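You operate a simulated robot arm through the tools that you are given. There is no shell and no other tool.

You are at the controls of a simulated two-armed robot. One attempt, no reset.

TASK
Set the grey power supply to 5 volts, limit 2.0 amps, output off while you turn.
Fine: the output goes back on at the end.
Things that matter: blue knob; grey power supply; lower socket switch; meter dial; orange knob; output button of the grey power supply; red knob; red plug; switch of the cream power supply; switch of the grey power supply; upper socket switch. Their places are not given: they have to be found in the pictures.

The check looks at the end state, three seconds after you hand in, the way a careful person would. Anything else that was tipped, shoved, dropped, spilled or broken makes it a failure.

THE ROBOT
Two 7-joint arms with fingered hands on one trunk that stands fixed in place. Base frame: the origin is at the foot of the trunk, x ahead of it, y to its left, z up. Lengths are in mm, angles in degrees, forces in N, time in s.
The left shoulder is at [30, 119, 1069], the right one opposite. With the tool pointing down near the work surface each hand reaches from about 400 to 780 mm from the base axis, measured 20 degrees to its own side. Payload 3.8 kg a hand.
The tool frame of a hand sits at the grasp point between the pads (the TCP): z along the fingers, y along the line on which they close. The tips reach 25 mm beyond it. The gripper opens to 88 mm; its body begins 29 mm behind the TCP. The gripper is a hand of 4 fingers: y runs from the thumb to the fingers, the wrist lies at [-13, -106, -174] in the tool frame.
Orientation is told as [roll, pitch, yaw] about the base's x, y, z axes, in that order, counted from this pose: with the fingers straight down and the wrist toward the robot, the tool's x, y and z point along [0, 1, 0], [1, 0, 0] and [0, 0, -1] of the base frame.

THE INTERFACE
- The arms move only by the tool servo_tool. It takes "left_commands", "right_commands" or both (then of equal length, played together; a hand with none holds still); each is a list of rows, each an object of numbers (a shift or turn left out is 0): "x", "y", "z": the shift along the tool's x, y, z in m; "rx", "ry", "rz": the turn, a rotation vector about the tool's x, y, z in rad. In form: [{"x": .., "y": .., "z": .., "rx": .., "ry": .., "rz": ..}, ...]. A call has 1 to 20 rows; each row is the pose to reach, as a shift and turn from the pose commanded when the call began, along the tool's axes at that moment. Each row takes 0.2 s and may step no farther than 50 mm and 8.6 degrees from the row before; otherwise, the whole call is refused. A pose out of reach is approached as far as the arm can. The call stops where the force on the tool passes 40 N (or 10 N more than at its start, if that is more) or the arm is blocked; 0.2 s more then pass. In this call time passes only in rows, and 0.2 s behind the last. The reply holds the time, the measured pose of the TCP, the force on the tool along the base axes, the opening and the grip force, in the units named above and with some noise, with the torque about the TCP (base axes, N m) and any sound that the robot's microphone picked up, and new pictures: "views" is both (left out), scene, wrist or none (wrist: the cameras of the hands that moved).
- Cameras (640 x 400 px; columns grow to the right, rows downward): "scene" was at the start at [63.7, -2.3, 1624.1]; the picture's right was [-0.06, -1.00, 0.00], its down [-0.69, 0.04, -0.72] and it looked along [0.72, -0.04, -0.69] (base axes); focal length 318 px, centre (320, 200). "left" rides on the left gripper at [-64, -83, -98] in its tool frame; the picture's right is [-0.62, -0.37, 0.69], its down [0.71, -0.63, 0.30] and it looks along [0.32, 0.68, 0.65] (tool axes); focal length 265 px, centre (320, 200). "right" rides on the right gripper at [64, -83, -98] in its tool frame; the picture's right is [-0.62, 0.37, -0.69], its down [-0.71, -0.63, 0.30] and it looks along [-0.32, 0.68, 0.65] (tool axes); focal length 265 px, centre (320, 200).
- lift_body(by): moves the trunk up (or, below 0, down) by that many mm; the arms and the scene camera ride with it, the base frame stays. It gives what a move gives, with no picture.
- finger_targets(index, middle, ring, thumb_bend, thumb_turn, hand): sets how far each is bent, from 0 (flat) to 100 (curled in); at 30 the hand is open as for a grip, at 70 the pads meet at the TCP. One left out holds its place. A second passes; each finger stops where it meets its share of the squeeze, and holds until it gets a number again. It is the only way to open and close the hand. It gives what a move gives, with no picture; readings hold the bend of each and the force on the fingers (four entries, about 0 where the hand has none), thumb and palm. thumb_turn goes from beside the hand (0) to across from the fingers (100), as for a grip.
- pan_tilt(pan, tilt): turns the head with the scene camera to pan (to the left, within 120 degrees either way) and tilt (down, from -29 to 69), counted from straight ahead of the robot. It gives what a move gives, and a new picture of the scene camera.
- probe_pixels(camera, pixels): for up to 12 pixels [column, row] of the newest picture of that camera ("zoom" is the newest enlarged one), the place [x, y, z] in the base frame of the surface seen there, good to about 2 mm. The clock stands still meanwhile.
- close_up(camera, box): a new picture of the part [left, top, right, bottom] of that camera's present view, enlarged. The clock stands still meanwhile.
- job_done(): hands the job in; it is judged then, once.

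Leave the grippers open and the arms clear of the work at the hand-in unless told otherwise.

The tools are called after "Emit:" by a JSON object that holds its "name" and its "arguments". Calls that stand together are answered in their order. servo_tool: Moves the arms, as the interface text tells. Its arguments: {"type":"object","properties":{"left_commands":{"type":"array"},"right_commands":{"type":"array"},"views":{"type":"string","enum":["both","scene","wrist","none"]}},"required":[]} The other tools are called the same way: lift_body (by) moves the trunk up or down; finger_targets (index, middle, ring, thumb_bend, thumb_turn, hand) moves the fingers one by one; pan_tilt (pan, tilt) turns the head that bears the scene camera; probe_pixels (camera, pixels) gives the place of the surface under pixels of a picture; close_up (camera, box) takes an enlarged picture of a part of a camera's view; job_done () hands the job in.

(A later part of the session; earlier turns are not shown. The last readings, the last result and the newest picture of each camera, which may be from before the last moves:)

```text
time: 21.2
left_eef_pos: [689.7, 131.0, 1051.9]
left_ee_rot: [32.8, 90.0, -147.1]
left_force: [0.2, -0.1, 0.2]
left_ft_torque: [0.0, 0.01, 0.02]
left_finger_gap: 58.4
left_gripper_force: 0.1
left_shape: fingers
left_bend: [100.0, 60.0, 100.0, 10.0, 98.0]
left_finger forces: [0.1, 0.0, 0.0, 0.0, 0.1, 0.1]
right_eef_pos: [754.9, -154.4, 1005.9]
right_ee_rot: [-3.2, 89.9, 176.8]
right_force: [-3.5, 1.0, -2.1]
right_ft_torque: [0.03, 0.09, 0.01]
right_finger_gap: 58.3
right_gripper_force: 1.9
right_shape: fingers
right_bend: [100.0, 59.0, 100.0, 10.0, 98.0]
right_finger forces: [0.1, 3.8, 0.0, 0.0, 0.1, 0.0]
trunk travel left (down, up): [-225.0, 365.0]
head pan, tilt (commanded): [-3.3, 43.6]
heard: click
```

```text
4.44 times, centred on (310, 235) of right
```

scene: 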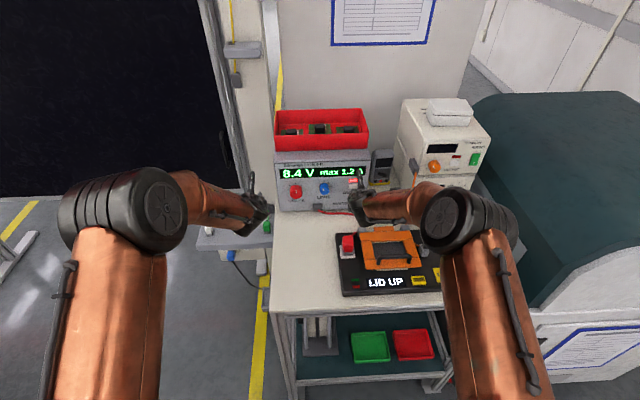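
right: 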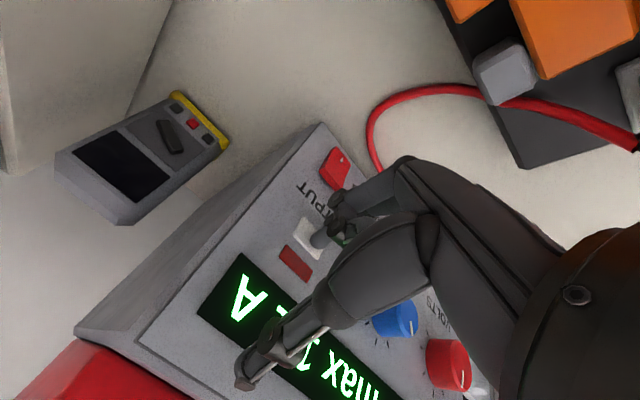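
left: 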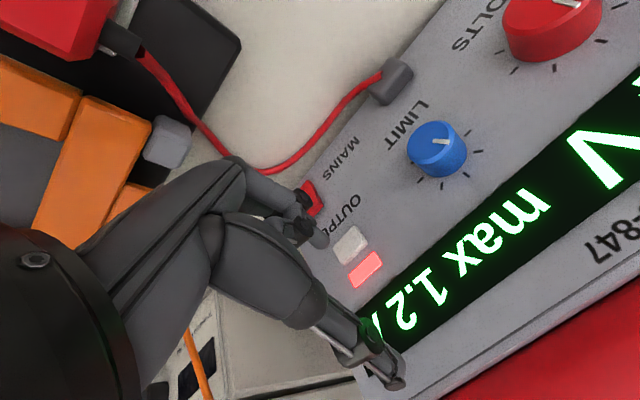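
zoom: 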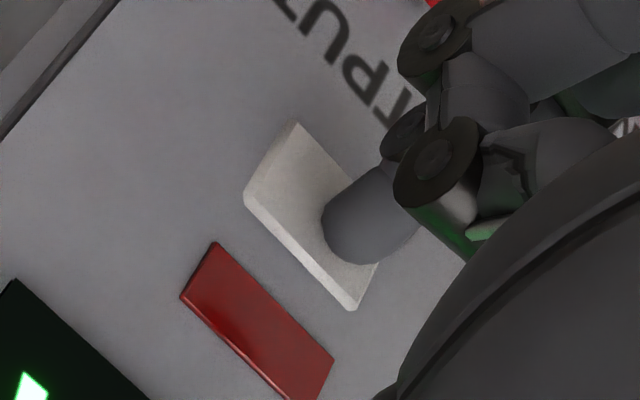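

I heard a click and the lamp is dark red now: the output is off. I back the right hand straight out by 60 mm and check the scene.

Emit:
{"name": "servo_tool", "arguments": {"right_commands": [{"z": -0.01}, {"z": -0.03}, {"z": -0.055}, {"z": -0.075}], "views": "both"}}

Emit:
{"name": "close_up", "arguments": {"camera": "scene", "box": [270, 150, 375, 216]}}

```text
time: 22.2
left_eef_pos: [690.1, 131.1, 1052.1]
left_ee_rot: [-15.8, 90.0, 164.2]
left_force: [-0.1, 0.1, 0.3]
left_ft_torque: [0.02, -0.04, -0.02]
left_finger_gap: 58.4
left_gripper_force: 0.0
left_shape: fingers
left_bend: [100.0, 60.0, 100.0, 10.0, 98.0]
left_finger forces: [0.1, 0.0, 0.0, 0.0, 0.0, 0.0]
right_eef_pos: [679.7, -155.2, 1008.3]
right_ee_rot: [-124.7, 89.8, 55.2]
right_force: [0.3, -0.4, -0.1]
right_ft_torque: [0.0, -0.01, -0.01]
right_finger_gap: 58.2
right_gripper_force: 0.0
right_shape: fingers
right_bend: [100.0, 60.0, 100.0, 10.0, 98.0]
right_finger forces: [0.0, 0.1, 0.0, 0.1, 0.0, 0.1]
trunk travel left (down, up): [-225.0, 365.0]
head pan, tilt (commanded): [-3.3, 43.6]
```

scene: 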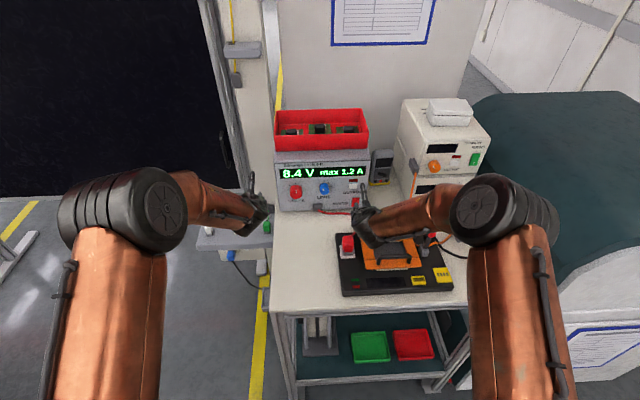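
right: 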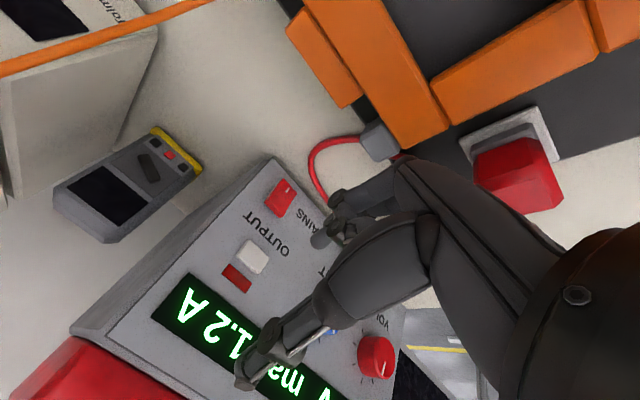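

```text
6.06 times, centred on (322, 183) of scene
```

zoom: 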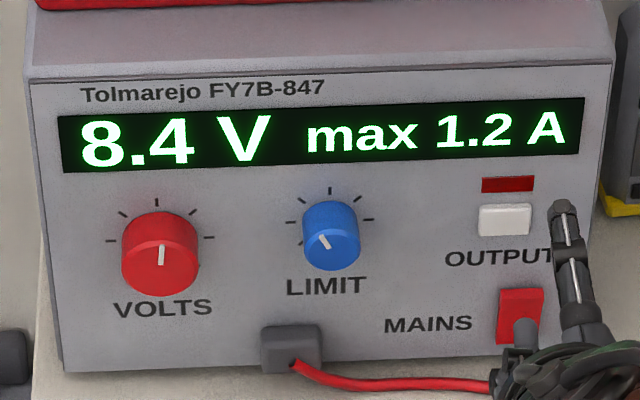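

The lamp is dark and the settings still show 8.4 V / 1.2 A. Now the left hand for the red knob: I pre-shape thumb, index and middle at bend 45 (gap ≈ 55 mm), ring curled out of the way.

Emit:
{"name": "finger_targets", "arguments": {"hand": "left", "index": 45, "middle": 45, "ring": 100, "thumb_bend": 45}}

Emit:
{"name": "servo_tool", "arguments": {"left_commands": [{"x": 0.02, "y": 0.012}, {"x": 0.042, "y": 0.026}, {"x": 0.064, "y": 0.04}, {"x": 0.085, "y": 0.054, "z": 0.005}, {"x": 0.1044, "y": 0.067, "z": 0.01}], "views": "both"}}

Emit:
{"name": "close_up", "arguments": {"camera": "scene", "box": [260, 150, 350, 220]}}

```text
time: 23.2
left_eef_pos: [689.2, 130.5, 1051.3]
left_ee_rot: [-0.4, 90.0, 179.6]
left_force: [-0.5, 0.1, -0.5]
left_ft_torque: [0.02, 0.02, 0.03]
left_finger_gap: 53.0
left_gripper_force: 0.2
left_shape: fingers
left_bend: [45.0, 45.0, 100.0, 45.0, 98.0]
left_finger forces: [0.1, 0.1, 0.0, 0.0, 0.0, 0.0]
right_eef_pos: [679.6, -155.8, 1006.6]
right_ee_rot: [-9.0, 90.0, 171.1]
right_force: [-0.9, 0.8, 0.1]
right_ft_torque: [-0.02, 0.03, -0.03]
right_finger_gap: 58.3
right_gripper_force: 0.1
right_shape: fingers
right_bend: [100.0, 60.0, 100.0, 10.0, 98.0]
right_finger forces: [0.0, 0.0, 0.0, 0.0, 0.0, 0.0]
trunk travel left (down, up): [-225.0, 365.0]
head pan, tilt (commanded): [-3.3, 43.6]
```

```text
time: 24.4
left_eef_pos: [697.0, 27.2, 985.2]
left_ee_rot: [-103.4, 90.0, 76.7]
left_force: [-0.1, 0.1, -0.3]
left_ft_torque: [-0.01, -0.01, 0.03]
left_finger_gap: 53.0
left_gripper_force: 0.0
left_shape: fingers
left_bend: [45.0, 45.0, 100.0, 45.0, 98.0]
left_finger forces: [0.0, 0.0, 0.0, 0.1, 0.0, 0.0]
right_eef_pos: [679.2, -155.2, 1006.5]
right_ee_rot: [-40.7, 90.0, 139.3]
right_force: [-0.1, -0.1, -0.5]
right_ft_torque: [0.04, -0.02, 0.01]
right_finger_gap: 58.5
right_gripper_force: 0.1
right_shape: fingers
right_bend: [100.0, 60.0, 100.0, 10.0, 98.0]
right_finger forces: [0.0, 0.0, 0.0, 0.0, 0.0, 0.0]
trunk travel left (down, up): [-225.0, 365.0]
head pan, tilt (commanded): [-3.3, 43.6]
```

scene: 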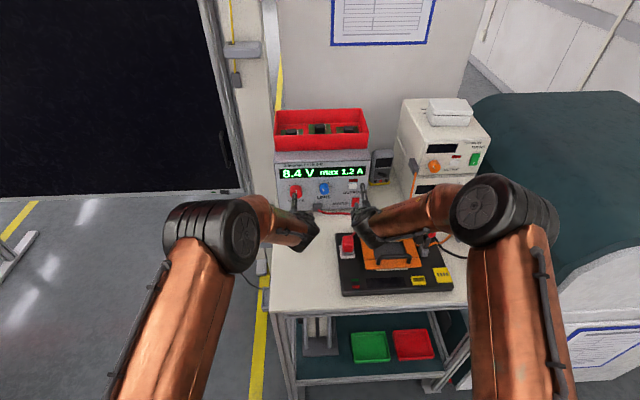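
left: 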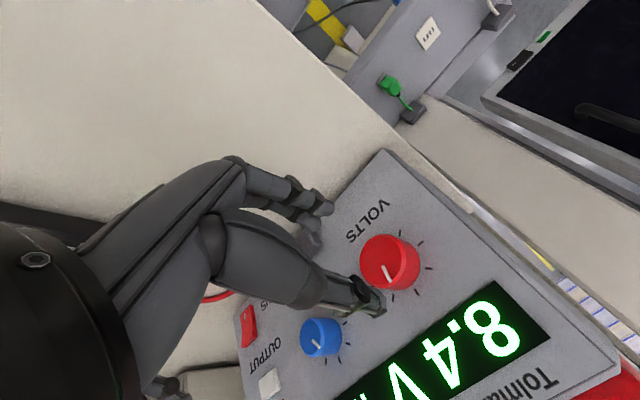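

```text
5.71 times, centred on (305, 185) of scene
```

zoom: 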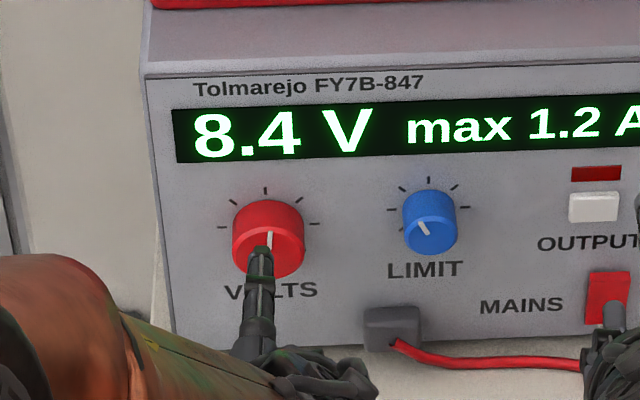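

The hand is in front of the red knob at x=697. I check with the left camera how the fingertips (index ~(325, 207), thumb ~(375, 302)) stand relative to the knob (390, 262).

Emit:
{"name": "close_up", "arguments": {"camera": "left", "box": [260, 160, 440, 330]}}

```text
2.35 times, centred on (350, 245) of left
```

zoom: 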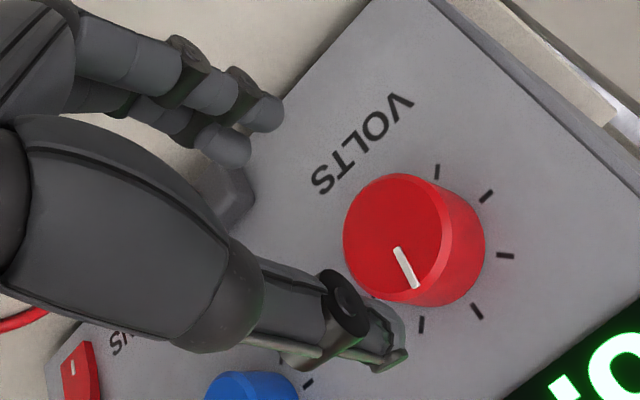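

Emit:
{"name": "probe_pixels", "arguments": {"camera": "zoom", "pixels": [[265, 115], [275, 105], [255, 125], [240, 155], [225, 150], [395, 360], [385, 345], [400, 340], [395, 240], [395, 180], [355, 270], [440, 200]]}}

Emit:
{"name": "probe_pixels", "arguments": {"camera": "zoom", "pixels": [[345, 240], [380, 180], [405, 295], [430, 270], [372, 295], [420, 180], [480, 240], [470, 290], [430, 305], [350, 215], [398, 250], [415, 285]]}}

```text
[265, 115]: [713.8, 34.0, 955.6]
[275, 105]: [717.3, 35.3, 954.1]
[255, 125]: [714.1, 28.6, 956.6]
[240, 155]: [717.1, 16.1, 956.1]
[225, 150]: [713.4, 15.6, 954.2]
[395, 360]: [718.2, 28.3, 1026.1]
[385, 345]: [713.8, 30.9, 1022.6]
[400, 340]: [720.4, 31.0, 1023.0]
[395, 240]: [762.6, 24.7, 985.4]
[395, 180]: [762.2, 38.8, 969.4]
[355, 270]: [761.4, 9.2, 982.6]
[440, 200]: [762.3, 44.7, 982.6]
```

```text
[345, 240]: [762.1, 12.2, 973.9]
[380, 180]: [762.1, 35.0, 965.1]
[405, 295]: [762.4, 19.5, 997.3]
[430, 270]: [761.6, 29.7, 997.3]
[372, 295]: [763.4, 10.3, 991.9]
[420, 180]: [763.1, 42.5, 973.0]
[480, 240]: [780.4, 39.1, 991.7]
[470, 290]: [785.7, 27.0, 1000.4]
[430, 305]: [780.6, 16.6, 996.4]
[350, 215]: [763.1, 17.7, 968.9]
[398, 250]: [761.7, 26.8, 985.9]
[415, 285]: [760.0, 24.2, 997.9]
```

Fingers and thumb straddle the knob symmetrically (fingers at z≈956, thumb inside ≈1012, knob from 965 to 1002). I advance 57 mm so the tips reach x≈779, beside the knob but 6 mm short of the panel.

Emit:
{"name": "servo_tool", "arguments": {"left_commands": [{"z": 0.015, "y": 0.001}, {"z": 0.03, "y": 0.001}, {"z": 0.042, "y": 0.001}, {"z": 0.05, "y": 0.001}, {"z": 0.057, "y": 0.001}], "views": "both"}}

Emit:
{"name": "close_up", "arguments": {"camera": "left", "box": [260, 160, 440, 330]}}

Emit:
{"name": "close_up", "arguments": {"camera": "scene", "box": [260, 150, 350, 220]}}

```text
time: 25.6
left_eef_pos: [752.4, 27.2, 984.4]
left_ee_rot: [16.2, 89.8, -163.8]
left_force: [-0.8, -1.0, -0.6]
left_ft_torque: [-0.01, 0.0, 0.0]
left_finger_gap: 52.7
left_gripper_force: 0.0
left_shape: fingers
left_bend: [45.0, 45.0, 100.0, 45.0, 98.0]
left_finger forces: [0.0, 0.0, 0.0, 0.0, 0.0, 0.0]
right_eef_pos: [680.0, -156.2, 1006.2]
right_ee_rot: [-11.2, 90.1, 169.0]
right_force: [0.6, 0.6, -0.3]
right_ft_torque: [-0.01, -0.03, -0.01]
right_finger_gap: 58.2
right_gripper_force: 0.0
right_shape: fingers
right_bend: [100.0, 60.0, 100.0, 10.0, 98.0]
right_finger forces: [0.1, 0.0, 0.1, 0.1, 0.0, 0.1]
trunk travel left (down, up): [-225.0, 365.0]
head pan, tilt (commanded): [-3.3, 43.6]
```

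scene: 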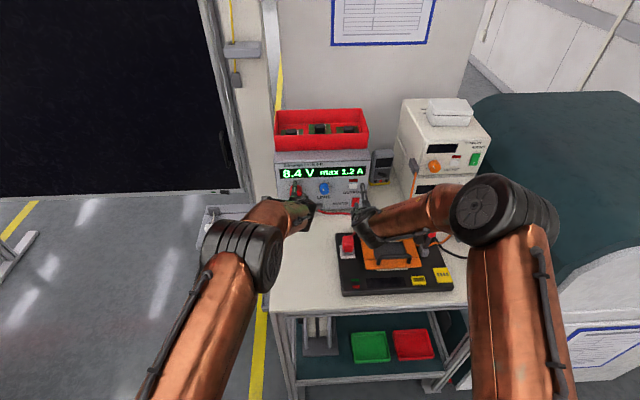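
left: 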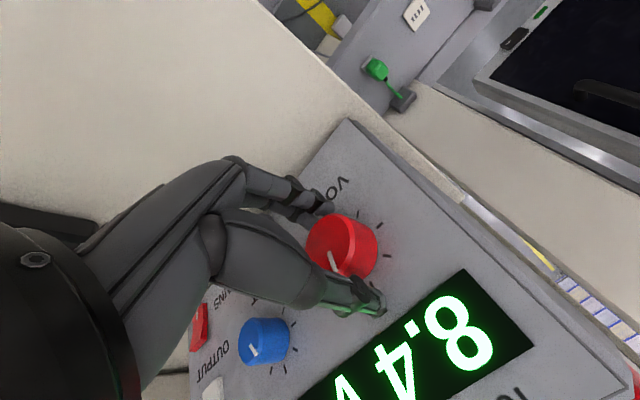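

```text
2.35 times, centred on (350, 245) of left
```

zoom: 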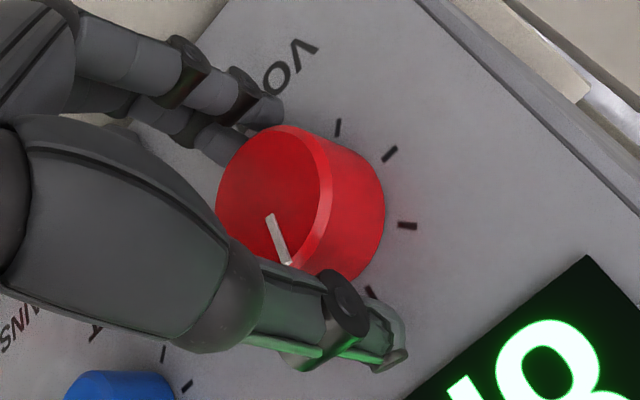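

```text
5.71 times, centred on (305, 185) of scene
```

zoom: 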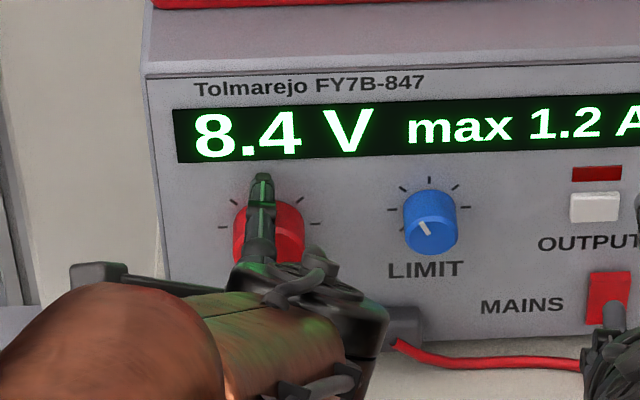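

Thumb and two fingers are around the knob, with no contact forces. I close thumb, index and middle onto it (target 60; they stop on contact).

Emit:
{"name": "finger_targets", "arguments": {"hand": "left", "index": 60, "middle": 60, "thumb_bend": 60}}

Emit:
{"name": "close_up", "arguments": {"camera": "left", "box": [260, 160, 440, 330]}}

```text
time: 26.6
left_eef_pos: [751.3, 25.5, 982.3]
left_ee_rot: [1.7, 89.9, -178.4]
left_force: [-0.2, -0.9, -4.5]
left_ft_torque: [-0.04, 0.1, -0.02]
left_finger_gap: 30.6
left_gripper_force: 4.4
left_shape: fingers
left_bend: [54.0, 57.0, 100.0, 56.0, 97.0]
left_finger forces: [3.8, 3.1, 0.0, 0.1, 2.3, 0.0]
right_eef_pos: [679.6, -155.4, 1005.9]
right_ee_rot: [-13.0, 90.0, 167.1]
right_force: [0.7, 0.6, -0.5]
right_ft_torque: [0.03, -0.01, -0.01]
right_finger_gap: 58.4
right_gripper_force: 0.0
right_shape: fingers
right_bend: [100.0, 60.0, 100.0, 10.0, 98.0]
right_finger forces: [0.1, 0.0, 0.0, 0.1, 0.1, 0.1]
trunk travel left (down, up): [-225.0, 365.0]
head pan, tilt (commanded): [-3.3, 43.6]
```

```text
2.35 times, centred on (350, 245) of left
```

zoom: 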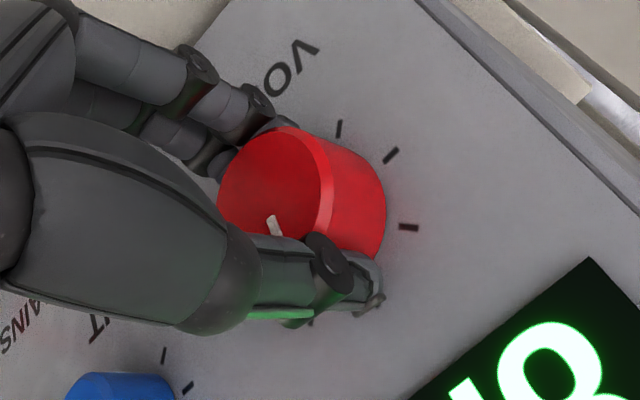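

All three touch the knob with 2–4 N. Now a small test turn counter-clockwise (8°) to see how the display responds.

Emit:
{"name": "servo_tool", "arguments": {"left_commands": [{"rz": -0.07}, {"rz": -0.14}], "views": "both"}}

Emit:
{"name": "close_up", "arguments": {"camera": "scene", "box": [260, 150, 380, 220]}}

Emit:
{"name": "close_up", "arguments": {"camera": "left", "box": [260, 160, 440, 330]}}

```text
time: 27.2
left_eef_pos: [753.2, 26.9, 983.3]
left_ee_rot: [89.6, 82.0, -90.5]
left_force: [-3.8, -1.1, -3.1]
left_ft_torque: [-0.01, 0.08, -0.02]
left_finger_gap: 30.3
left_gripper_force: 5.0
left_shape: fingers
left_bend: [54.0, 57.0, 100.0, 57.0, 97.0]
left_finger forces: [3.3, 3.0, 0.0, 0.0, 3.2, 0.0]
right_eef_pos: [679.1, -155.8, 1007.3]
right_ee_rot: [1.1, 90.0, -179.0]
right_force: [0.5, -0.3, 0.5]
right_ft_torque: [-0.05, 0.01, 0.0]
right_finger_gap: 58.1
right_gripper_force: 0.1
right_shape: fingers
right_bend: [100.0, 60.0, 100.0, 10.0, 98.0]
right_finger forces: [0.1, 0.0, 0.1, 0.0, 0.0, 0.0]
trunk travel left (down, up): [-225.0, 365.0]
head pan, tilt (commanded): [-3.3, 43.6]
```

scene: 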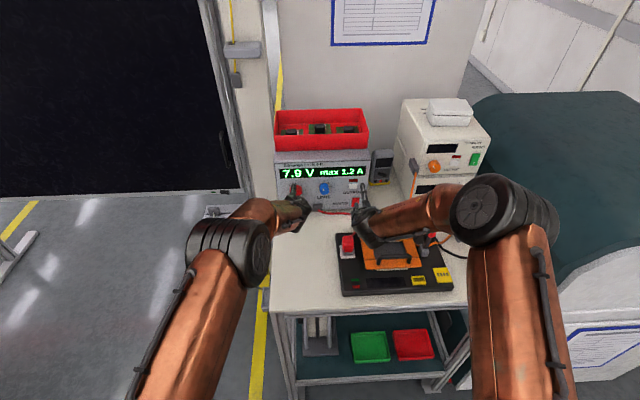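
left: 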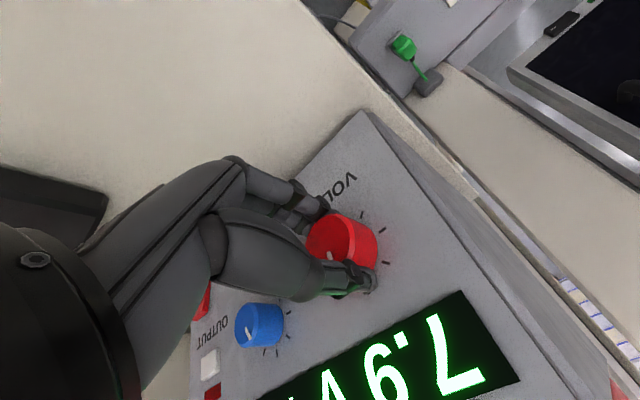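

```text
5.33 times, centred on (320, 185) of scene
```

zoom: 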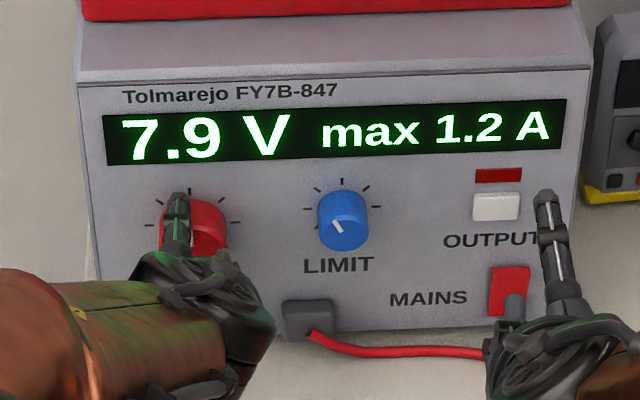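

```text
2.35 times, centred on (350, 245) of left
```

zoom: 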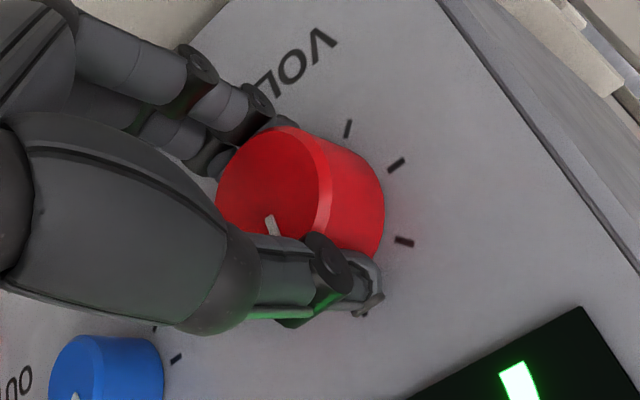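

The turn works: 8° lowered it from 8.4 to 7.9 V (≈0.063 V per degree). I continue about 34° counter-clockwise in small rows and re-read.

Emit:
{"name": "servo_tool", "arguments": {"left_commands": [{"rz": -0.1}, {"rz": -0.2}, {"rz": -0.3}, {"rz": -0.4}, {"rz": -0.5}, {"rz": -0.6}], "views": "both"}}

Emit:
{"name": "close_up", "arguments": {"camera": "scene", "box": [260, 150, 380, 220]}}

```text
time: 28.6
left_eef_pos: [752.9, 26.5, 983.0]
left_ee_rot: [89.9, 47.6, -90.1]
left_force: [-2.9, -0.8, -3.6]
left_ft_torque: [0.0, 0.09, 0.0]
left_finger_gap: 30.1
left_gripper_force: 4.8
left_shape: fingers
left_bend: [55.0, 57.0, 100.0, 57.0, 97.0]
left_finger forces: [4.1, 2.1, 0.0, 0.0, 2.8, 0.0]
right_eef_pos: [679.9, -155.4, 1006.2]
right_ee_rot: [-0.6, 90.0, 179.4]
right_force: [0.0, 0.7, 0.7]
right_ft_torque: [-0.01, 0.03, 0.02]
right_finger_gap: 58.0
right_gripper_force: 0.0
right_shape: fingers
right_bend: [100.0, 60.0, 100.0, 10.0, 98.0]
right_finger forces: [0.0, 0.0, 0.0, 0.0, 0.0, 0.0]
trunk travel left (down, up): [-225.0, 365.0]
head pan, tilt (commanded): [-3.3, 43.6]
```

scene: 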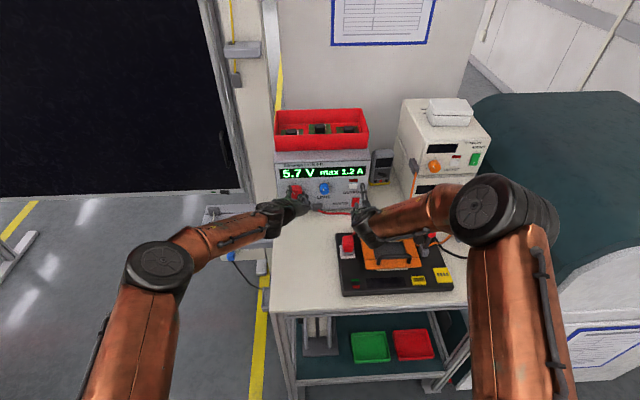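
left: 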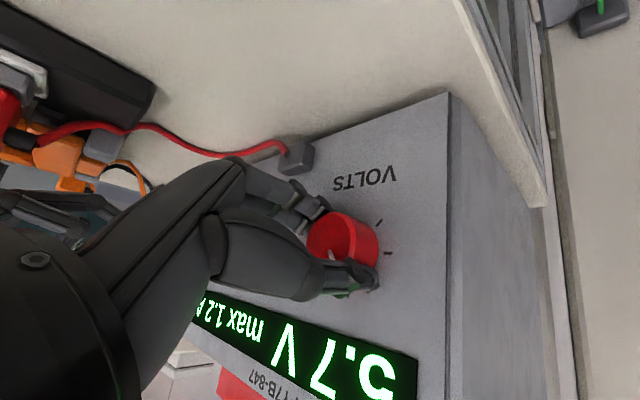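

```text
5.33 times, centred on (320, 185) of scene
```

zoom: 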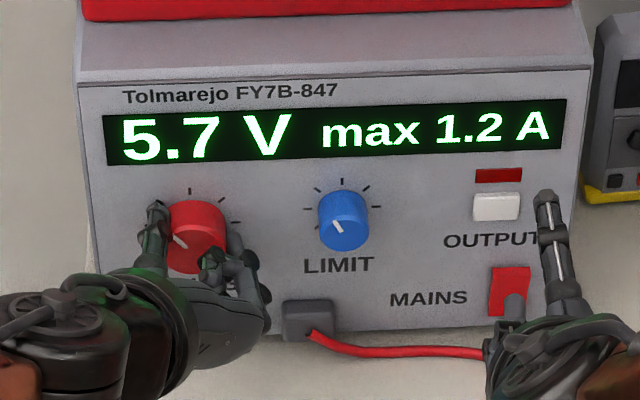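

Now 5.7 V; rate ≈ 0.064 V/deg, so about 11° more. I turn 9.7° and read, then trim.

Emit:
{"name": "servo_tool", "arguments": {"left_commands": [{"rz": -0.06}, {"rz": -0.12}, {"rz": -0.17}], "views": "none"}}

Emit:
{"name": "close_up", "arguments": {"camera": "scene", "box": [260, 150, 380, 220]}}

```text
time: 29.4
left_eef_pos: [753.2, 24.9, 983.8]
left_ee_rot: [90.1, 37.9, -90.0]
left_force: [-4.0, -1.8, -3.3]
left_ft_torque: [0.0, 0.1, -0.02]
left_finger_gap: 30.1
left_gripper_force: 4.3
left_shape: fingers
left_bend: [55.0, 58.0, 100.0, 57.0, 97.0]
left_finger forces: [3.7, 2.3, 0.0, 0.0, 3.1, 0.1]
right_eef_pos: [679.8, -156.0, 1006.8]
right_ee_rot: [-24.7, 90.0, 155.2]
right_force: [-0.1, -0.5, 1.0]
right_ft_torque: [0.0, -0.01, -0.01]
right_finger_gap: 58.3
right_gripper_force: 0.1
right_shape: fingers
right_bend: [100.0, 60.0, 100.0, 10.0, 98.0]
right_finger forces: [0.0, 0.1, 0.1, 0.0, 0.0, 0.1]
trunk travel left (down, up): [-225.0, 365.0]
head pan, tilt (commanded): [-3.3, 43.6]
```

```text
5.33 times, centred on (320, 185) of scene
```

zoom: 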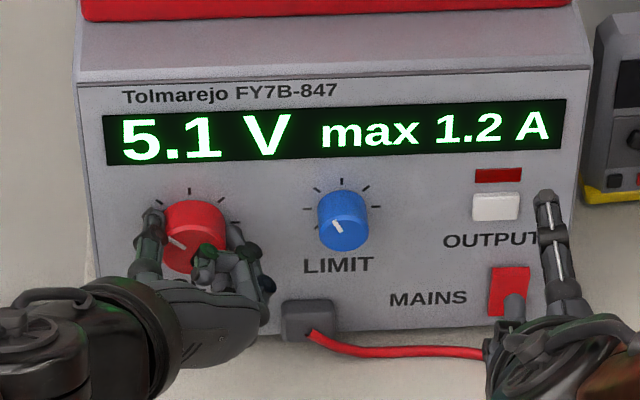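

5.1 V. I turn a further 1.4° counter-clockwise.

Emit:
{"name": "servo_tool", "arguments": {"left_commands": [{"rz": -0.012}, {"rz": -0.025}], "views": "none"}}

Emit:
{"name": "close_up", "arguments": {"camera": "scene", "box": [260, 150, 380, 220]}}

```text
time: 30.0
left_eef_pos: [754.9, 25.6, 983.6]
left_ee_rot: [90.0, 36.4, -90.0]
left_force: [-3.3, -1.2, -2.5]
left_ft_torque: [-0.01, 0.05, -0.02]
left_finger_gap: 30.2
left_gripper_force: 4.1
left_shape: fingers
left_bend: [55.0, 58.0, 100.0, 57.0, 97.0]
left_finger forces: [3.7, 2.3, 0.0, 0.1, 3.0, 0.0]
right_eef_pos: [679.6, -157.0, 1007.2]
right_ee_rot: [-29.6, 90.0, 150.4]
right_force: [0.3, -0.2, 0.3]
right_ft_torque: [0.01, -0.02, 0.02]
right_finger_gap: 58.1
right_gripper_force: 0.0
right_shape: fingers
right_bend: [100.0, 60.0, 100.0, 10.0, 98.0]
right_finger forces: [0.0, 0.1, 0.0, 0.1, 0.1, 0.1]
trunk travel left (down, up): [-225.0, 365.0]
head pan, tilt (commanded): [-3.3, 43.6]
```

```text
5.33 times, centred on (320, 185) of scene
```

zoom: 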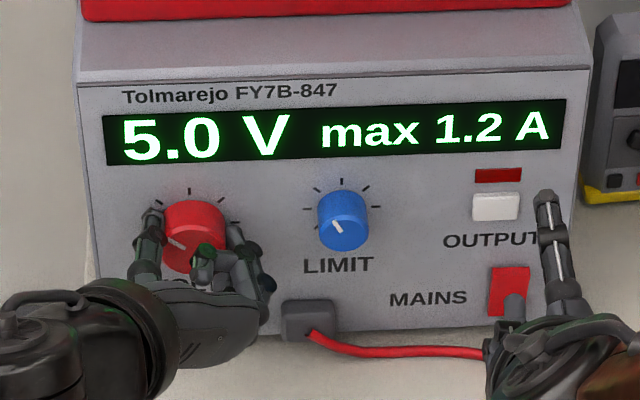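

5.0 V. Now I open the left fingers gently to release the knob and check that the reading holds.

Emit:
{"name": "finger_targets", "arguments": {"hand": "left", "index": 44, "middle": 44, "thumb_bend": 44}}

Emit:
{"name": "close_up", "arguments": {"camera": "scene", "box": [260, 150, 380, 220]}}

Emit:
{"name": "close_up", "arguments": {"camera": "left", "box": [260, 160, 440, 330]}}

```text
time: 31.0
left_eef_pos: [753.4, 24.4, 983.1]
left_ee_rot: [90.0, 36.3, -90.0]
left_force: [-1.2, -0.1, 0.2]
left_ft_torque: [-0.01, -0.02, 0.0]
left_finger_gap: 54.2
left_gripper_force: 0.0
left_shape: fingers
left_bend: [44.0, 44.0, 100.0, 44.0, 97.0]
left_finger forces: [0.0, 0.0, 0.1, 0.0, 0.1, 0.0]
right_eef_pos: [680.5, -156.1, 1006.8]
right_ee_rot: [-6.9, 90.0, 173.3]
right_force: [-0.4, -0.5, -0.2]
right_ft_torque: [-0.02, -0.02, -0.01]
right_finger_gap: 58.5
right_gripper_force: 0.0
right_shape: fingers
right_bend: [100.0, 60.0, 100.0, 10.0, 98.0]
right_finger forces: [0.1, 0.0, 0.0, 0.0, 0.1, 0.0]
trunk travel left (down, up): [-225.0, 365.0]
head pan, tilt (commanded): [-3.3, 43.6]
```

```text
5.33 times, centred on (320, 185) of scene
```

zoom: 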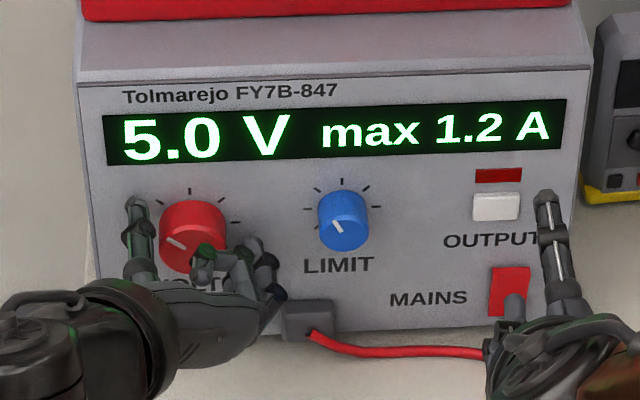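

```text
2.35 times, centred on (350, 245) of left
```

zoom: 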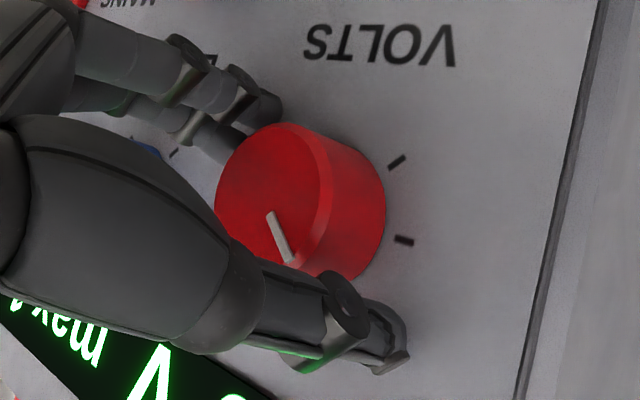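

The reading holds at 5.0 V and nothing touches. I back the left hand straight out 58 mm, and move the right hand a bit back, right and up so it leaves room at the blue knob.

Emit:
{"name": "servo_tool", "arguments": {"left_commands": [{"z": -0.015}, {"z": -0.03}, {"z": -0.045}, {"z": -0.058}], "right_commands": [{"x": 0.01, "y": -0.014, "z": -0.01}, {"x": 0.022, "y": -0.027, "z": -0.02}, {"x": 0.033, "y": -0.04, "z": -0.03}, {"x": 0.044, "y": -0.054, "z": -0.04}], "views": "both"}}

Emit:
{"name": "close_up", "arguments": {"camera": "scene", "box": [260, 150, 380, 220]}}

```text
time: 32.0
left_eef_pos: [697.1, 24.5, 983.4]
left_ee_rot: [90.0, 36.6, -90.0]
left_force: [-0.1, -0.3, -0.2]
left_ft_torque: [-0.05, -0.03, 0.01]
left_finger_gap: 54.4
left_gripper_force: 0.1
left_shape: fingers
left_bend: [44.0, 44.0, 100.0, 44.0, 97.0]
left_finger forces: [0.0, 0.0, 0.0, 0.0, 0.1, 0.0]
right_eef_pos: [638.2, -200.4, 1061.8]
right_ee_rot: [24.1, 90.1, -155.9]
right_force: [0.3, 0.1, -1.5]
right_ft_torque: [0.01, 0.03, 0.01]
right_finger_gap: 58.2
right_gripper_force: 0.1
right_shape: fingers
right_bend: [100.0, 60.0, 100.0, 10.0, 98.0]
right_finger forces: [0.0, 0.0, 0.0, 0.0, 0.0, 0.0]
trunk travel left (down, up): [-225.0, 365.0]
head pan, tilt (commanded): [-3.3, 43.6]
```

scene: 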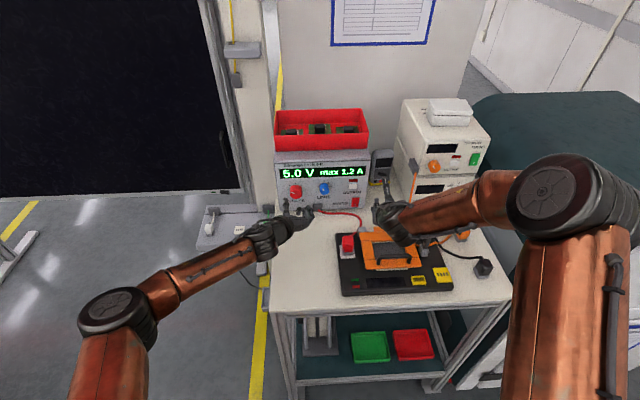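
right: 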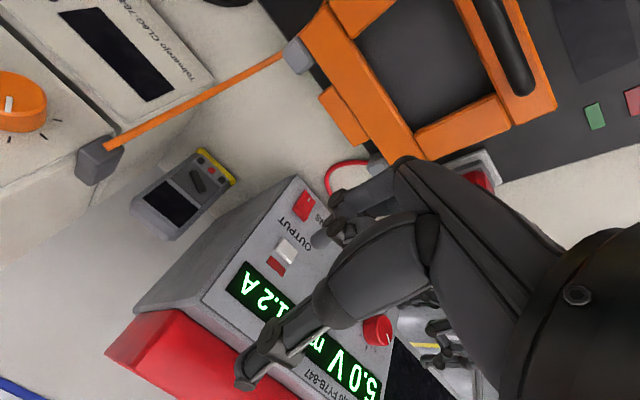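
left: 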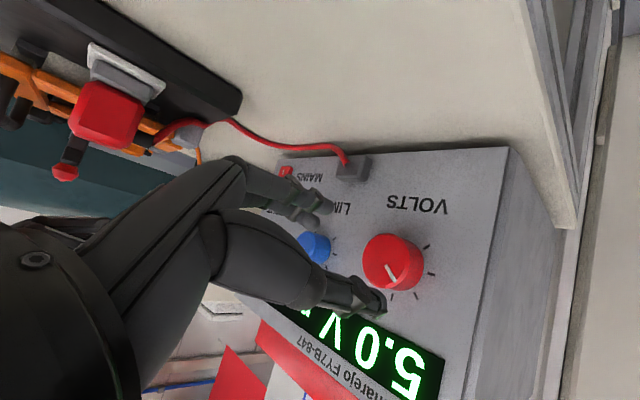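

```text
5.33 times, centred on (320, 185) of scene
```

zoom: 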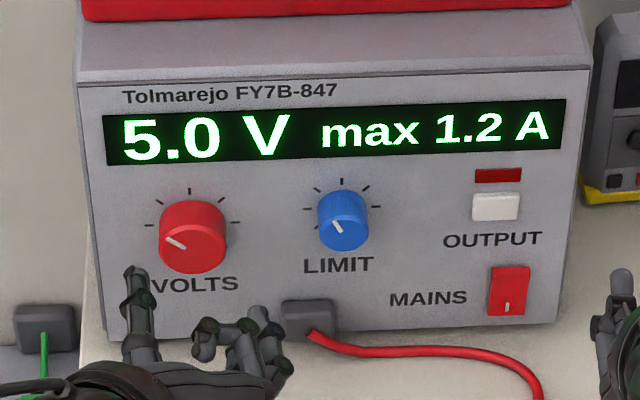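

Volts remain at 5.0 V (the fixture display went dark because it is fed by this output). Now I measure the blue knob more exactly in this close-up: face centre about (342, 231), edges at 318 and 366.

Emit:
{"name": "probe_pixels", "arguments": {"camera": "zoom", "pixels": [[342, 232], [319, 228], [366, 228], [342, 215], [342, 246], [322, 238], [362, 238], [340, 195], [192, 250], [160, 245], [224, 245], [192, 268]]}}

Emit:
{"name": "close_up", "arguments": {"camera": "left", "box": [260, 160, 440, 330]}}

```text
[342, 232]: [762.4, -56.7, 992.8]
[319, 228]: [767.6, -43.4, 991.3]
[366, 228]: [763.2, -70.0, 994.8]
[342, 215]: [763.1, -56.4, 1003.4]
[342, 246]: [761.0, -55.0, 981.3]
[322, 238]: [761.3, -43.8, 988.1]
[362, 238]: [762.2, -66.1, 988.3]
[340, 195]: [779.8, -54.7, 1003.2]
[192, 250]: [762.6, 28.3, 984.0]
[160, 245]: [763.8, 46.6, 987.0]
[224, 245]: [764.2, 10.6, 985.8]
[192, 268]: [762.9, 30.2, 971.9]
```

```text
2.35 times, centred on (350, 245) of left
```

zoom: 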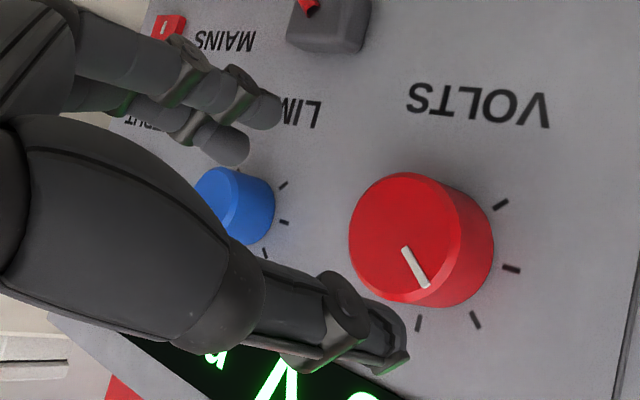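

Blue knob centre ≈ (y -56.5, z 991.5), radius ≈ 14. Before moving I check the left forearm/elbow height versus the table (880) by probing along it in the scene picture.

Emit:
{"name": "probe_pixels", "arguments": {"camera": "scene", "pixels": [[265, 238], [245, 250], [215, 262], [180, 280], [150, 290], [115, 312], [270, 250], [285, 215], [400, 220], [440, 210], [500, 195], [550, 200]]}}

```text
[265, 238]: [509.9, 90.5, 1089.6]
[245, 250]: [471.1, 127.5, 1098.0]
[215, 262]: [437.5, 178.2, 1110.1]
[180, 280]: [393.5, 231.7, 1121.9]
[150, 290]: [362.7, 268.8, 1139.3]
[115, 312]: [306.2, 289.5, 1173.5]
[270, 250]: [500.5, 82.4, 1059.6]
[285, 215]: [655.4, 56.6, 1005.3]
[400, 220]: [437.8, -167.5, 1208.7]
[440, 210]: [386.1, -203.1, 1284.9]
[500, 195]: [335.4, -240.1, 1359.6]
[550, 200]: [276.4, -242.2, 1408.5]
```

The forearm rises to the elbow at z≈1150, well clear. I now shift the left hand sideways to the blue knob axis at x≈697 and roll it to 15° (wrist nearly left), so I have a long clockwise stroke.

Emit:
{"name": "servo_tool", "arguments": {"left_commands": [{"x": 0.009, "y": 0.01, "rz": -0.06}, {"x": 0.018, "y": 0.02, "rz": -0.12}, {"x": 0.027, "y": 0.03, "rz": -0.19}, {"x": 0.036, "y": 0.04, "rz": -0.25}, {"x": 0.045, "y": 0.05, "rz": -0.31}, {"x": 0.0547, "y": 0.0603, "rz": -0.375}], "views": "both"}}

Emit:
{"name": "close_up", "arguments": {"camera": "left", "box": [260, 160, 440, 330]}}

```text
time: 33.4
left_eef_pos: [695.0, -54.8, 992.3]
left_ee_rot: [90.1, 14.9, -90.0]
left_force: [-0.2, 0.5, 0.8]
left_ft_torque: [0.01, -0.01, 0.01]
left_finger_gap: 54.7
left_gripper_force: 0.1
left_shape: fingers
left_bend: [44.0, 44.0, 100.0, 44.0, 97.0]
left_finger forces: [0.0, 0.1, 0.1, 0.0, 0.1, 0.0]
right_eef_pos: [639.7, -199.0, 1060.7]
right_ee_rot: [-33.4, 90.0, 146.6]
right_force: [-0.3, 0.3, 0.0]
right_ft_torque: [0.0, -0.02, -0.02]
right_finger_gap: 58.1
right_gripper_force: 0.1
right_shape: fingers
right_bend: [100.0, 60.0, 100.0, 10.0, 98.0]
right_finger forces: [0.0, 0.0, 0.0, 0.0, 0.1, 0.0]
trunk travel left (down, up): [-225.0, 365.0]
head pan, tilt (commanded): [-3.3, 43.6]
```

scene: 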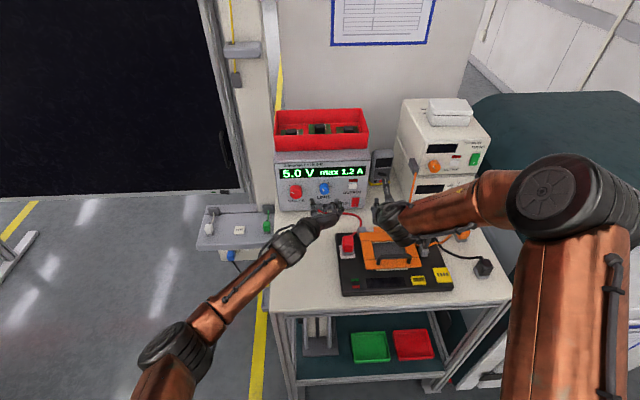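
left: 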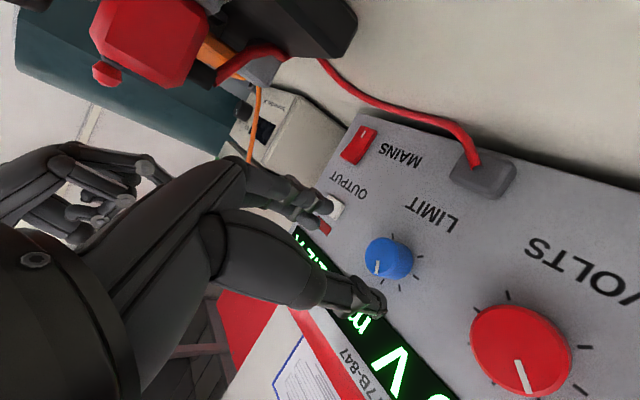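

```text
2.35 times, centred on (350, 245) of left
```

zoom: 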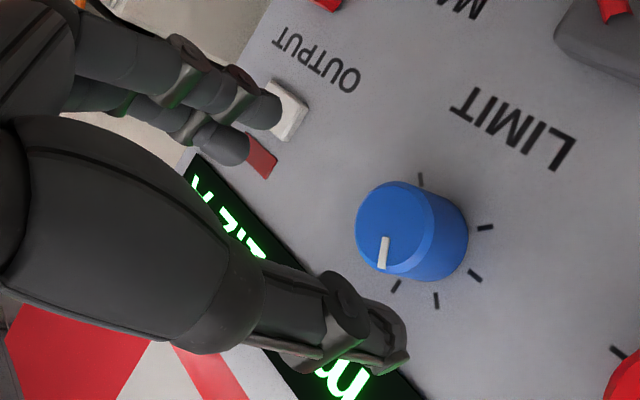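

The blue knob's face shows at (393, 230), almost the same place the red one had before its good grip. I probe to confirm the alignment in this camera.

Emit:
{"name": "probe_pixels", "arguments": {"camera": "zoom", "pixels": [[392, 230], [360, 235], [390, 188], [425, 205], [400, 268], [375, 265], [266, 112], [280, 105], [235, 152], [395, 350], [405, 335], [440, 270]]}}

```text
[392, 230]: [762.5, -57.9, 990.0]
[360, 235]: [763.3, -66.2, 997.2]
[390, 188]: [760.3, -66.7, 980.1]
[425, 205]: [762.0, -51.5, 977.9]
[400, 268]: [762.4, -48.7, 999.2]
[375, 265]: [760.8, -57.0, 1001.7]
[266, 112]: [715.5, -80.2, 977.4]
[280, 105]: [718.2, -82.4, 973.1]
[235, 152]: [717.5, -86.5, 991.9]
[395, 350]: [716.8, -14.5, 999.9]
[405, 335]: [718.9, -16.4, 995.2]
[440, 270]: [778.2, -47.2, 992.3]
```

The grip centre is within ~1.5 mm of the knob axis. I advance 58 mm with a 1.5 mm correction, staying open around the blue knob.

Emit:
{"name": "servo_tool", "arguments": {"left_commands": [{"y": 0.0015, "z": 0.015}, {"y": 0.0015, "z": 0.03}, {"y": 0.0015, "z": 0.042}, {"y": 0.0015, "z": 0.05}, {"y": 0.0015, "z": 0.058}], "views": "both"}}

Emit:
{"name": "close_up", "arguments": {"camera": "left", "box": [260, 160, 440, 330]}}

Emit:
{"name": "close_up", "arguments": {"camera": "scene", "box": [260, 150, 380, 220]}}

```text
time: 34.6
left_eef_pos: [754.3, -59.1, 991.2]
left_ee_rot: [89.9, 15.0, -90.0]
left_force: [-0.3, 0.2, 0.0]
left_ft_torque: [0.02, 0.02, -0.01]
left_finger_gap: 54.3
left_gripper_force: 0.1
left_shape: fingers
left_bend: [44.0, 44.0, 100.0, 44.0, 97.0]
left_finger forces: [0.0, 0.1, 0.0, 0.0, 0.0, 0.1]
right_eef_pos: [639.5, -198.4, 1061.5]
right_ee_rot: [-20.5, 90.0, 159.5]
right_force: [0.3, 0.4, 0.1]
right_ft_torque: [0.01, 0.03, -0.01]
right_finger_gap: 58.5
right_gripper_force: 0.1
right_shape: fingers
right_bend: [100.0, 60.0, 100.0, 10.0, 98.0]
right_finger forces: [0.1, 0.0, 0.1, 0.0, 0.1, 0.0]
trunk travel left (down, up): [-225.0, 365.0]
head pan, tilt (commanded): [-3.3, 43.6]
```

scene: 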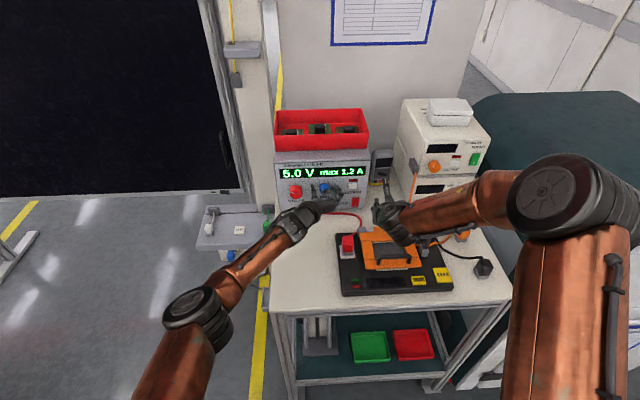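
left: 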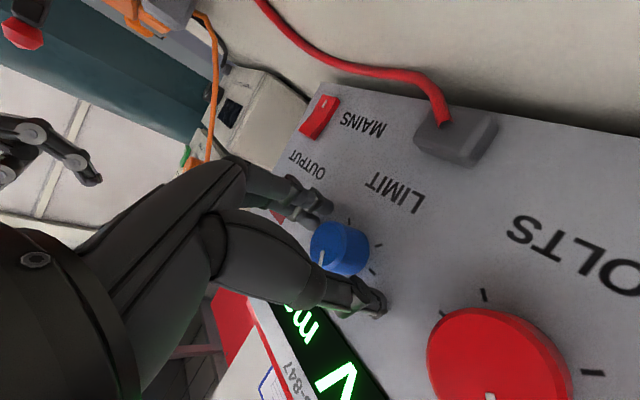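

```text
2.35 times, centred on (350, 245) of left
```

zoom: 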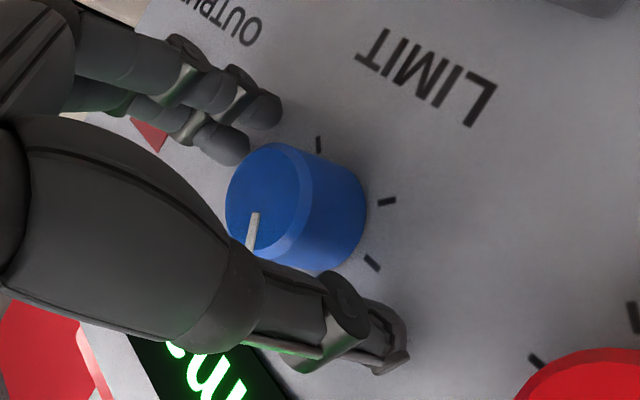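

```text
5.33 times, centred on (320, 185) of scene
```

zoom: 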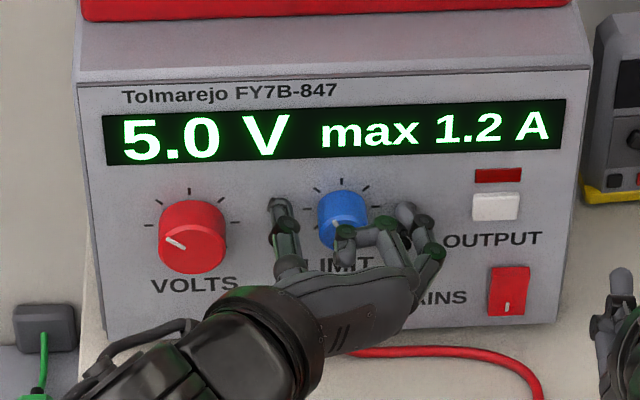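

Well straddled, no contact. I close thumb, index and middle onto the blue knob (target 65).

Emit:
{"name": "finger_targets", "arguments": {"hand": "left", "index": 65, "middle": 65, "thumb_bend": 65}}

Emit:
{"name": "close_up", "arguments": {"camera": "left", "box": [260, 160, 440, 330]}}

Emit:
{"name": "close_up", "arguments": {"camera": "scene", "box": [260, 150, 380, 220]}}

```text
time: 35.6
left_eef_pos: [754.3, -58.5, 990.0]
left_ee_rot: [90.0, 14.9, -90.2]
left_force: [0.8, -2.1, -0.7]
left_ft_torque: [0.0, 0.04, -0.06]
left_finger_gap: 20.7
left_gripper_force: 4.3
left_shape: fingers
left_bend: [59.0, 63.0, 100.0, 60.0, 97.0]
left_finger forces: [3.5, 2.0, 0.1, 0.0, 3.3, 0.0]
right_eef_pos: [639.2, -199.4, 1061.0]
right_ee_rot: [-25.1, 90.0, 154.9]
right_force: [-0.2, 0.7, -0.2]
right_ft_torque: [-0.04, 0.0, 0.01]
right_finger_gap: 58.1
right_gripper_force: 0.0
right_shape: fingers
right_bend: [100.0, 60.0, 100.0, 10.0, 98.0]
right_finger forces: [0.0, 0.1, 0.0, 0.0, 0.0, 0.1]
trunk travel left (down, up): [-225.0, 365.0]
head pan, tilt (commanded): [-3.3, 43.6]
```

```text
2.35 times, centred on (350, 245) of left
```

zoom: 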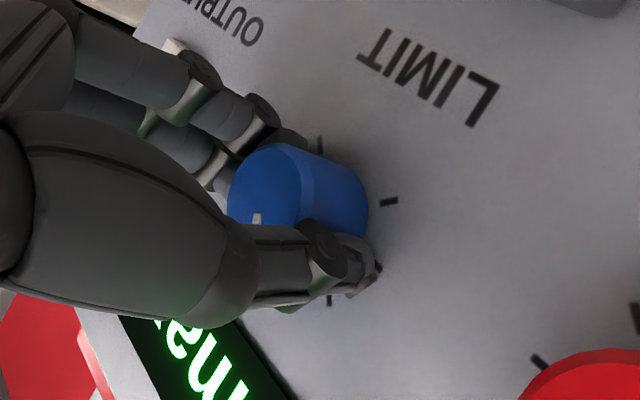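

```text
5.33 times, centred on (320, 185) of scene
```

zoom: 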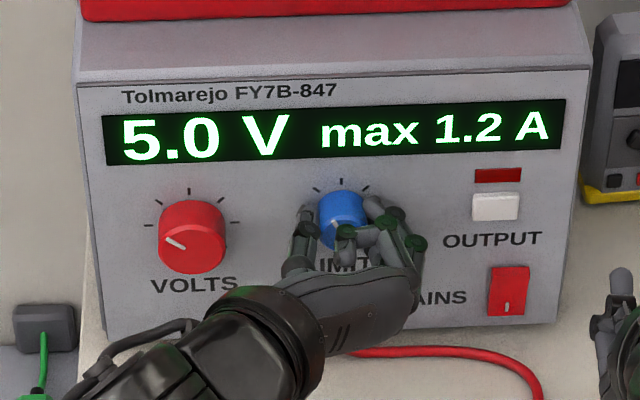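

All three fingers hold it. I turn clockwise (rz positive) 11° as a test.

Emit:
{"name": "servo_tool", "arguments": {"left_commands": [{"rz": 0.07}, {"rz": 0.14}, {"rz": 0.2}], "views": "none"}}

Emit:
{"name": "close_up", "arguments": {"camera": "scene", "box": [260, 150, 380, 220]}}

```text
time: 36.4
left_eef_pos: [754.1, -59.2, 990.8]
left_ee_rot: [90.0, 26.5, -90.1]
left_force: [3.4, -5.5, 0.3]
left_ft_torque: [-0.04, -0.03, -0.1]
left_finger_gap: 20.4
left_gripper_force: 4.6
left_shape: fingers
left_bend: [59.0, 62.0, 100.0, 61.0, 97.0]
left_finger forces: [4.0, 3.0, 0.0, 0.0, 2.4, 0.1]
right_eef_pos: [640.6, -198.8, 1061.0]
right_ee_rot: [-37.0, 89.9, 142.8]
right_force: [0.0, -0.2, 0.2]
right_ft_torque: [0.01, 0.01, 0.03]
right_finger_gap: 58.5
right_gripper_force: 0.0
right_shape: fingers
right_bend: [100.0, 60.0, 100.0, 10.0, 98.0]
right_finger forces: [0.1, 0.0, 0.0, 0.1, 0.1, 0.0]
trunk travel left (down, up): [-225.0, 365.0]
head pan, tilt (commanded): [-3.3, 43.6]
```

```text
5.33 times, centred on (320, 185) of scene
```

zoom: 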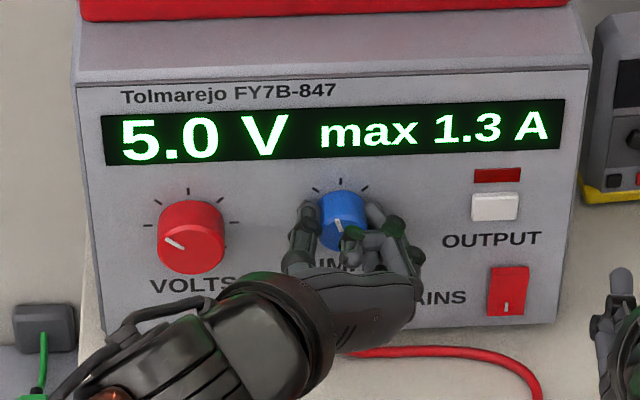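

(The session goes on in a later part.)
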